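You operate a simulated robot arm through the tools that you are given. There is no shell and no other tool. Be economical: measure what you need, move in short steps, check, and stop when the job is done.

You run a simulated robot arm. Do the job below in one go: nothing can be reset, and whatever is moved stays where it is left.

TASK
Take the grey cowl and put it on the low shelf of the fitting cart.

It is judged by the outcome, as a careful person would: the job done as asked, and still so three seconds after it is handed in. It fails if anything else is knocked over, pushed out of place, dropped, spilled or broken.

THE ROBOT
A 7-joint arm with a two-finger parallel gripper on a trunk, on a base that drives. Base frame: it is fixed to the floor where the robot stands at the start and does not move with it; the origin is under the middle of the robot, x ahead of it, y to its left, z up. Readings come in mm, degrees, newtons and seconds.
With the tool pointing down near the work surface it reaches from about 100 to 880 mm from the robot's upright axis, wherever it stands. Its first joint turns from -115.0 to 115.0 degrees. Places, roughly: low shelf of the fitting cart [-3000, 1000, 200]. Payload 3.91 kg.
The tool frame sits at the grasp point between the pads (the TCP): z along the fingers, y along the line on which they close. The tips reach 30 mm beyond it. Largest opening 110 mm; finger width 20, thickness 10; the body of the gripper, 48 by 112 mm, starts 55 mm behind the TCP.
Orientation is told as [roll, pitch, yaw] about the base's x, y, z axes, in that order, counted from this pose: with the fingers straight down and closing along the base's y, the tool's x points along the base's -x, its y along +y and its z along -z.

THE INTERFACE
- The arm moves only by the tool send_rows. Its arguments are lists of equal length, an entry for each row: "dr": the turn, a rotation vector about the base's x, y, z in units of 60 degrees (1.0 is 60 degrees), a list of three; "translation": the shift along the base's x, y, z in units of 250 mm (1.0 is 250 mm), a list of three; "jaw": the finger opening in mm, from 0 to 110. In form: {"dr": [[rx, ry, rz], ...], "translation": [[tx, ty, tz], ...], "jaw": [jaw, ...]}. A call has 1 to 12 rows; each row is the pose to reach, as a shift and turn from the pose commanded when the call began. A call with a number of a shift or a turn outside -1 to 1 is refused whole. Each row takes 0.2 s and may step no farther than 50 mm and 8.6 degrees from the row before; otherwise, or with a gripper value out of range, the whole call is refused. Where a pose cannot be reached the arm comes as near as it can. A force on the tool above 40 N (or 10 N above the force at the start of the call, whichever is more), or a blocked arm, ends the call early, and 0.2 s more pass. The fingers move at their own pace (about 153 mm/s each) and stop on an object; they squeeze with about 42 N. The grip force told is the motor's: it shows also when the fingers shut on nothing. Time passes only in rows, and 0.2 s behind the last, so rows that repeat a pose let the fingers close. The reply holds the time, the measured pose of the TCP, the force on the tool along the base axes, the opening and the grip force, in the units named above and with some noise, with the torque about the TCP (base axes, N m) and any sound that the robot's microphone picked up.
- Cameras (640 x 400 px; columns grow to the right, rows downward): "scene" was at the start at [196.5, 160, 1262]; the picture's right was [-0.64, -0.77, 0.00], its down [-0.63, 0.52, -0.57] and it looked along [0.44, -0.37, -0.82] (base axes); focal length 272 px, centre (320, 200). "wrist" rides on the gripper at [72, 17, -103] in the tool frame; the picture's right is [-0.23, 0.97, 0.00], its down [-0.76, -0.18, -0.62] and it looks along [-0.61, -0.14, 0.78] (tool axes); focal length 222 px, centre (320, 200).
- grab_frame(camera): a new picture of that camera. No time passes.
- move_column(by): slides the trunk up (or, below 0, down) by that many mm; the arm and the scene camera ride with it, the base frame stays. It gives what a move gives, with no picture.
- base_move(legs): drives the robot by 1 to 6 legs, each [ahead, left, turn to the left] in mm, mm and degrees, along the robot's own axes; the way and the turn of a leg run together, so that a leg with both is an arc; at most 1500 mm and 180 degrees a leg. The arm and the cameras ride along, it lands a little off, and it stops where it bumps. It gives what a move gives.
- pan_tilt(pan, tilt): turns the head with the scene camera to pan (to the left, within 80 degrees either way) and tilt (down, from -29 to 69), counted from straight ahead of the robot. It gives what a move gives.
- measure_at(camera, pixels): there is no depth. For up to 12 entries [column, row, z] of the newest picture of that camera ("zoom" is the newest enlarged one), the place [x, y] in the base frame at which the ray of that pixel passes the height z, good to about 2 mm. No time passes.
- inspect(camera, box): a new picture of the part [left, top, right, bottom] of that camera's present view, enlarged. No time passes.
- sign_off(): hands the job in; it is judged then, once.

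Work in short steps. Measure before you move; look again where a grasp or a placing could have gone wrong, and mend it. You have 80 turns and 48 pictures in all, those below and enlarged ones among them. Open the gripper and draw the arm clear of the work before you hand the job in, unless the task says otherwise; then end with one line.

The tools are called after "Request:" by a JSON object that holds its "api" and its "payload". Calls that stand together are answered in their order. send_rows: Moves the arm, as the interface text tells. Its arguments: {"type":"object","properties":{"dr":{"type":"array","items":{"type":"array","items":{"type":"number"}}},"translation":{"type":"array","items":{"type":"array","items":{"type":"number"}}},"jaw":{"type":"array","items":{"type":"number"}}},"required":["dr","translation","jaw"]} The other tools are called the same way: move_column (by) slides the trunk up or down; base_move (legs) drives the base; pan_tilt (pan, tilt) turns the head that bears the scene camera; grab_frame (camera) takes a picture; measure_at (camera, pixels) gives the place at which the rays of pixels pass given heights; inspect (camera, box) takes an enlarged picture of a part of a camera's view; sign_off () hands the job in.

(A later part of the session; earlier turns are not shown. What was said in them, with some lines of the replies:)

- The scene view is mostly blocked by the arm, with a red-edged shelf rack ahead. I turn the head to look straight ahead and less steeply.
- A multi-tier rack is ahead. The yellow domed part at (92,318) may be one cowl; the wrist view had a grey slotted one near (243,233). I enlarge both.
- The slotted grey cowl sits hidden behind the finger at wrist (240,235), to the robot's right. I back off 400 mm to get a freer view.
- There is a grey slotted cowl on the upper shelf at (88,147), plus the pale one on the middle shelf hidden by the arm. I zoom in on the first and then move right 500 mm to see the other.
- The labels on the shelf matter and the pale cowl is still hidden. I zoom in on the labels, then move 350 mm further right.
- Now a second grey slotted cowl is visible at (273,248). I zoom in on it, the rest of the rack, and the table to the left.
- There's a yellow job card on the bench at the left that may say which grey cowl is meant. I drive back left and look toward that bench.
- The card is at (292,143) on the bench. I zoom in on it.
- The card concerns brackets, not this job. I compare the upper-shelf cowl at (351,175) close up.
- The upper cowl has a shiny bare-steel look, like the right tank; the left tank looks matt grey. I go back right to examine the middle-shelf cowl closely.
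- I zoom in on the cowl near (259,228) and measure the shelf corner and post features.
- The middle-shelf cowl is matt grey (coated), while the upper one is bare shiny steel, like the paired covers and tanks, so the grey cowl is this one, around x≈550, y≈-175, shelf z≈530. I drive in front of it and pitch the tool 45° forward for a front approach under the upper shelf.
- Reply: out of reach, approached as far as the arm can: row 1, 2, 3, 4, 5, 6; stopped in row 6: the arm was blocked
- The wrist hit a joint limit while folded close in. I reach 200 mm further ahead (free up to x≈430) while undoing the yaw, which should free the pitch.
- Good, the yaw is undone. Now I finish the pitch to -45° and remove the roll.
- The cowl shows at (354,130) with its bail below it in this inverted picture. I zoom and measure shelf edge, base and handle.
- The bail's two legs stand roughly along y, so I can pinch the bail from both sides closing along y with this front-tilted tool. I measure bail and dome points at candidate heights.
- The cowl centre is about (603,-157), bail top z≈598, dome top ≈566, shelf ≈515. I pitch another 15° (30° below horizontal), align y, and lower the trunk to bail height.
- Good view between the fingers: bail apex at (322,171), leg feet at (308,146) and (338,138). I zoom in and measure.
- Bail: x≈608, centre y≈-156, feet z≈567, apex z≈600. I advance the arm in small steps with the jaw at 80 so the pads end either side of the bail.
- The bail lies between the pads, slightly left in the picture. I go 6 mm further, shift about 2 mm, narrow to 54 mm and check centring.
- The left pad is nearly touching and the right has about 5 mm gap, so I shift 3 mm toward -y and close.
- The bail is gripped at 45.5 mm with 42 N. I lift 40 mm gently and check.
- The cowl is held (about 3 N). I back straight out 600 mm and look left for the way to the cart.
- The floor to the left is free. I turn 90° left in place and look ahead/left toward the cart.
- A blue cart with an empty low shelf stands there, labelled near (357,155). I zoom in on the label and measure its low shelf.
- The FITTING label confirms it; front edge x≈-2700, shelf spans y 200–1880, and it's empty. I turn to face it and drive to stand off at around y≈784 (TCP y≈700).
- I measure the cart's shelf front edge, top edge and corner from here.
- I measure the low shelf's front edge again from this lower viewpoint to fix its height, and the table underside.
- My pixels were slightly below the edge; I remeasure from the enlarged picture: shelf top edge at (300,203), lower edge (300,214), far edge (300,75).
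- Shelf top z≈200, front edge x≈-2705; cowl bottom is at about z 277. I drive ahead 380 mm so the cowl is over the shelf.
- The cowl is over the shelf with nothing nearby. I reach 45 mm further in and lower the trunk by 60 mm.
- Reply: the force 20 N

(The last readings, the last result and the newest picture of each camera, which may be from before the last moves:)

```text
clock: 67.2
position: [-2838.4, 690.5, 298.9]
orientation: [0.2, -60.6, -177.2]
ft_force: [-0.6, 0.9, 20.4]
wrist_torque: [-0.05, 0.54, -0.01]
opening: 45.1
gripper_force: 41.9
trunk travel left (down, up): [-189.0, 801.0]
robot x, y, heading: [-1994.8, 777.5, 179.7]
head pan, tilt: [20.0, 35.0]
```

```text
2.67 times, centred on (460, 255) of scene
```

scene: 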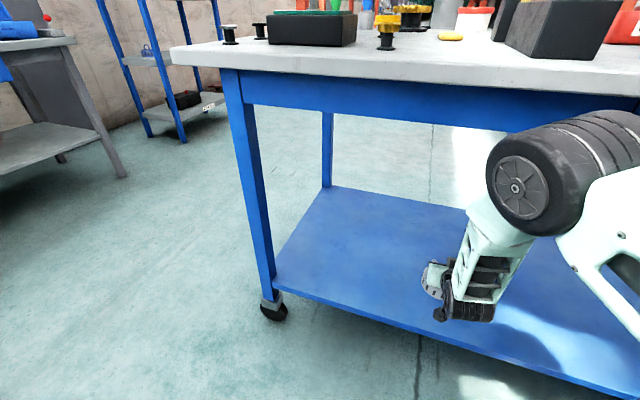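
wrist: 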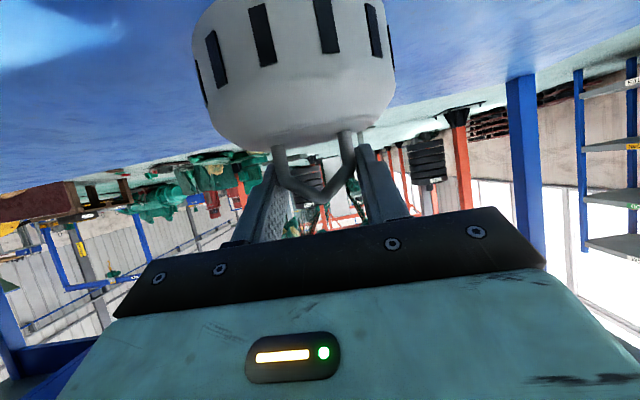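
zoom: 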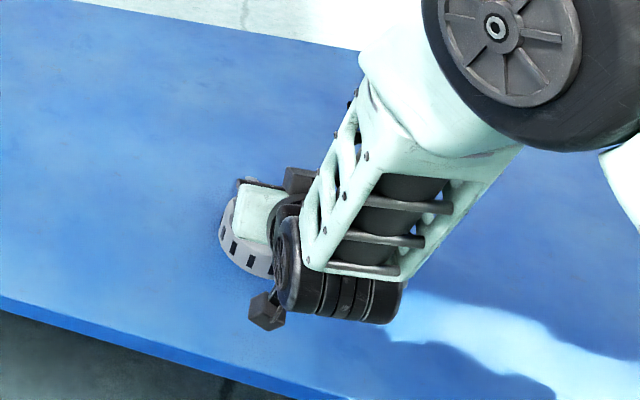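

A 20 N contact upward at z 299, with the torque placing it about 27 mm ahead of the TCP, i.e. under the cowl. I check its seating with the wrist camera.

Request:
{"api": "grab_frame", "payload": {"camera": "wrist"}}

```text
8 pictures are left
```

wrist: 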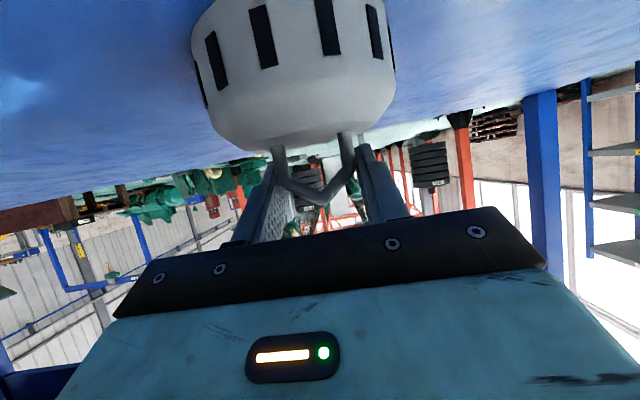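

The cowl still hangs square in the grip with its rim on the shelf. I ease up 4 mm to remove the pressing, then check the force.

Request:
{"api": "send_rows", "payload": {"dr": [[0, 0, 0], [0, 0, 0], [0, 0, 0]], "translation": [[0, 0, 0.008], [0, 0, 0.014], [0, 0, 0.014]], "jaw": [20, 20, 20]}}

```text
clock: 68.0
position: [-2835.7, 690.6, 299.0]
orientation: [0.0, -60.2, -177.0]
ft_force: [-6.9, -2.5, 13.6]
wrist_torque: [-0.21, 1.05, 0.05]
opening: 44.9
gripper_force: 43.0
trunk travel left (down, up): [-189.0, 801.0]
robot x, y, heading: [-1996.2, 772.2, 179.7]
head pan, tilt: [20.0, 35.0]
```

Still 13.6 N; I ease up 2 mm more.

Request:
{"api": "send_rows", "payload": {"dr": [[0, 0, 0], [0, 0, 0]], "translation": [[0, 0, 0.008], [0, 0, 0.008]], "jaw": [20, 20]}}

```text
clock: 68.5
position: [-2835.2, 691.5, 299.3]
orientation: [-0.1, -59.8, -177.0]
ft_force: [-2.4, -2.1, 5.1]
wrist_torque: [-0.22, 0.49, 0.11]
opening: 45.0
gripper_force: 42.6
trunk travel left (down, up): [-189.0, 801.0]
robot x, y, heading: [-1993.8, 776.1, 179.8]
head pan, tilt: [20.0, 35.0]
```

The force is down to 5 N and the cowl rests on the shelf. I open the jaws to 80 mm.

Request:
{"api": "send_rows", "payload": {"dr": [[0, 0, 0], [0, 0, 0], [0, 0, 0], [0, 0, 0]], "translation": [[0, 0, 0.004], [0, 0, 0.004], [0, 0, 0.004], [0, 0, 0.004]], "jaw": [50, 60, 80, 80]}}

Request:
{"api": "grab_frame", "payload": {"camera": "wrist"}}

```text
clock: 69.5
position: [-2836.3, 691.5, 301.3]
orientation: [0.0, -60.1, -177.0]
ft_force: [-0.7, 0.1, 0.4]
wrist_torque: [-0.02, 0.0, -0.03]
opening: 80.1
gripper_force: 0.0
trunk travel left (down, up): [-189.0, 801.0]
robot x, y, heading: [-1995.1, 771.8, 179.9]
head pan, tilt: [20.0, 35.0]
```

```text
7 pictures are left
```

wrist: 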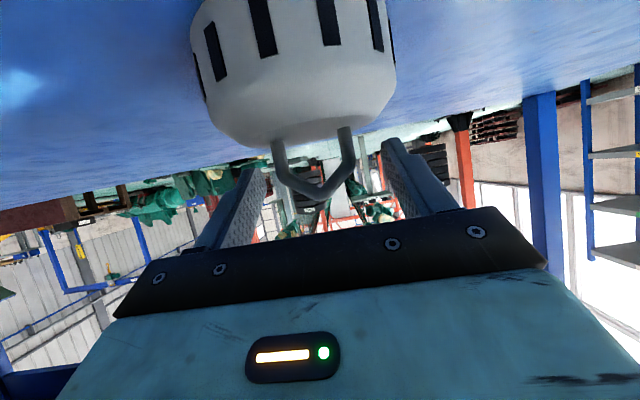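

The cowl stands on its own with clear gaps on both sides of the bail. I draw the arm straight back with a slight rise, then back the base off.

Request:
{"api": "send_rows", "payload": {"dr": [[0, 0, 0], [0, 0, 0], [0, 0, 0], [0, 0, 0]], "translation": [[0.08, 0, 0.02], [0.2, 0, 0.06], [0.36, 0, 0.1], [0.36, 0, 0.1]], "jaw": [80, 80, 80, 80]}}

Request:
{"api": "base_move", "payload": {"legs": [[-400, 0, 0]]}}

Request:
{"api": "grab_frame", "payload": {"camera": "wrist"}}

Request:
{"api": "grab_frame", "payload": {"camera": "scene"}}

```text
clock: 70.5
position: [-2746.7, 693.3, 326.3]
orientation: [0.0, -60.0, -177.1]
ft_force: [0.2, 0.1, -0.2]
wrist_torque: [0.0, -0.02, -0.02]
opening: 80.1
gripper_force: 0.1
trunk travel left (down, up): [-189.0, 801.0]
robot x, y, heading: [-1998.0, 776.4, 179.8]
head pan, tilt: [20.0, 35.0]
```

```text
clock: 73.0
position: [-2346.9, 694.1, 326.7]
orientation: [-0.1, -60.0, -177.2]
ft_force: [-0.1, 0.2, 0.0]
wrist_torque: [0.0, 0.0, 0.01]
opening: 80.2
gripper_force: 0.0
trunk travel left (down, up): [-189.0, 801.0]
robot x, y, heading: [-1594.3, 770.2, 179.5]
head pan, tilt: [20.0, 35.0]
```

```text
6 pictures are left
```

wrist: 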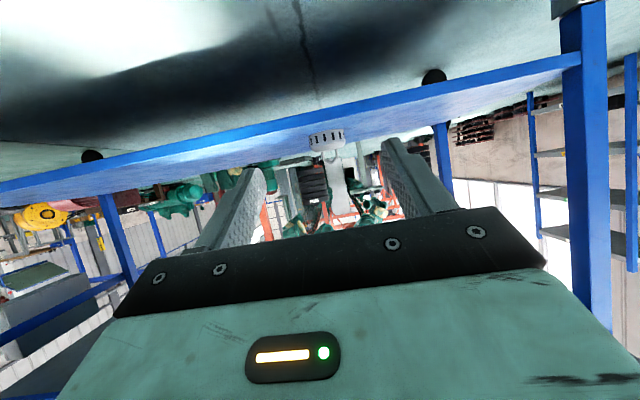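

```text
5 pictures are left
```

scene: 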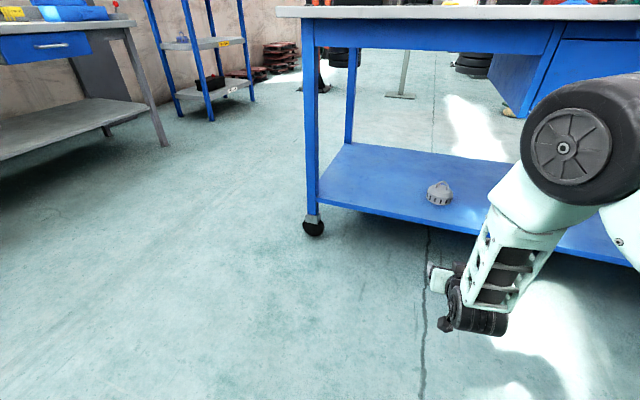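

The cowl stands upright on the low shelf at scene (439,193), the arm is clear and the gripper is open. I hand the job in.

Request:
{"api": "sign_off", "payload": {}}

```text
The job is handed in.
```

The grey cowl is standing upright on the low shelf of the fitting cart, the gripper is open and the arm is clear. There were two candidates: I took the matt grey cowl from the rack's middle shelf, not the bare-metal one on the upper shelf.
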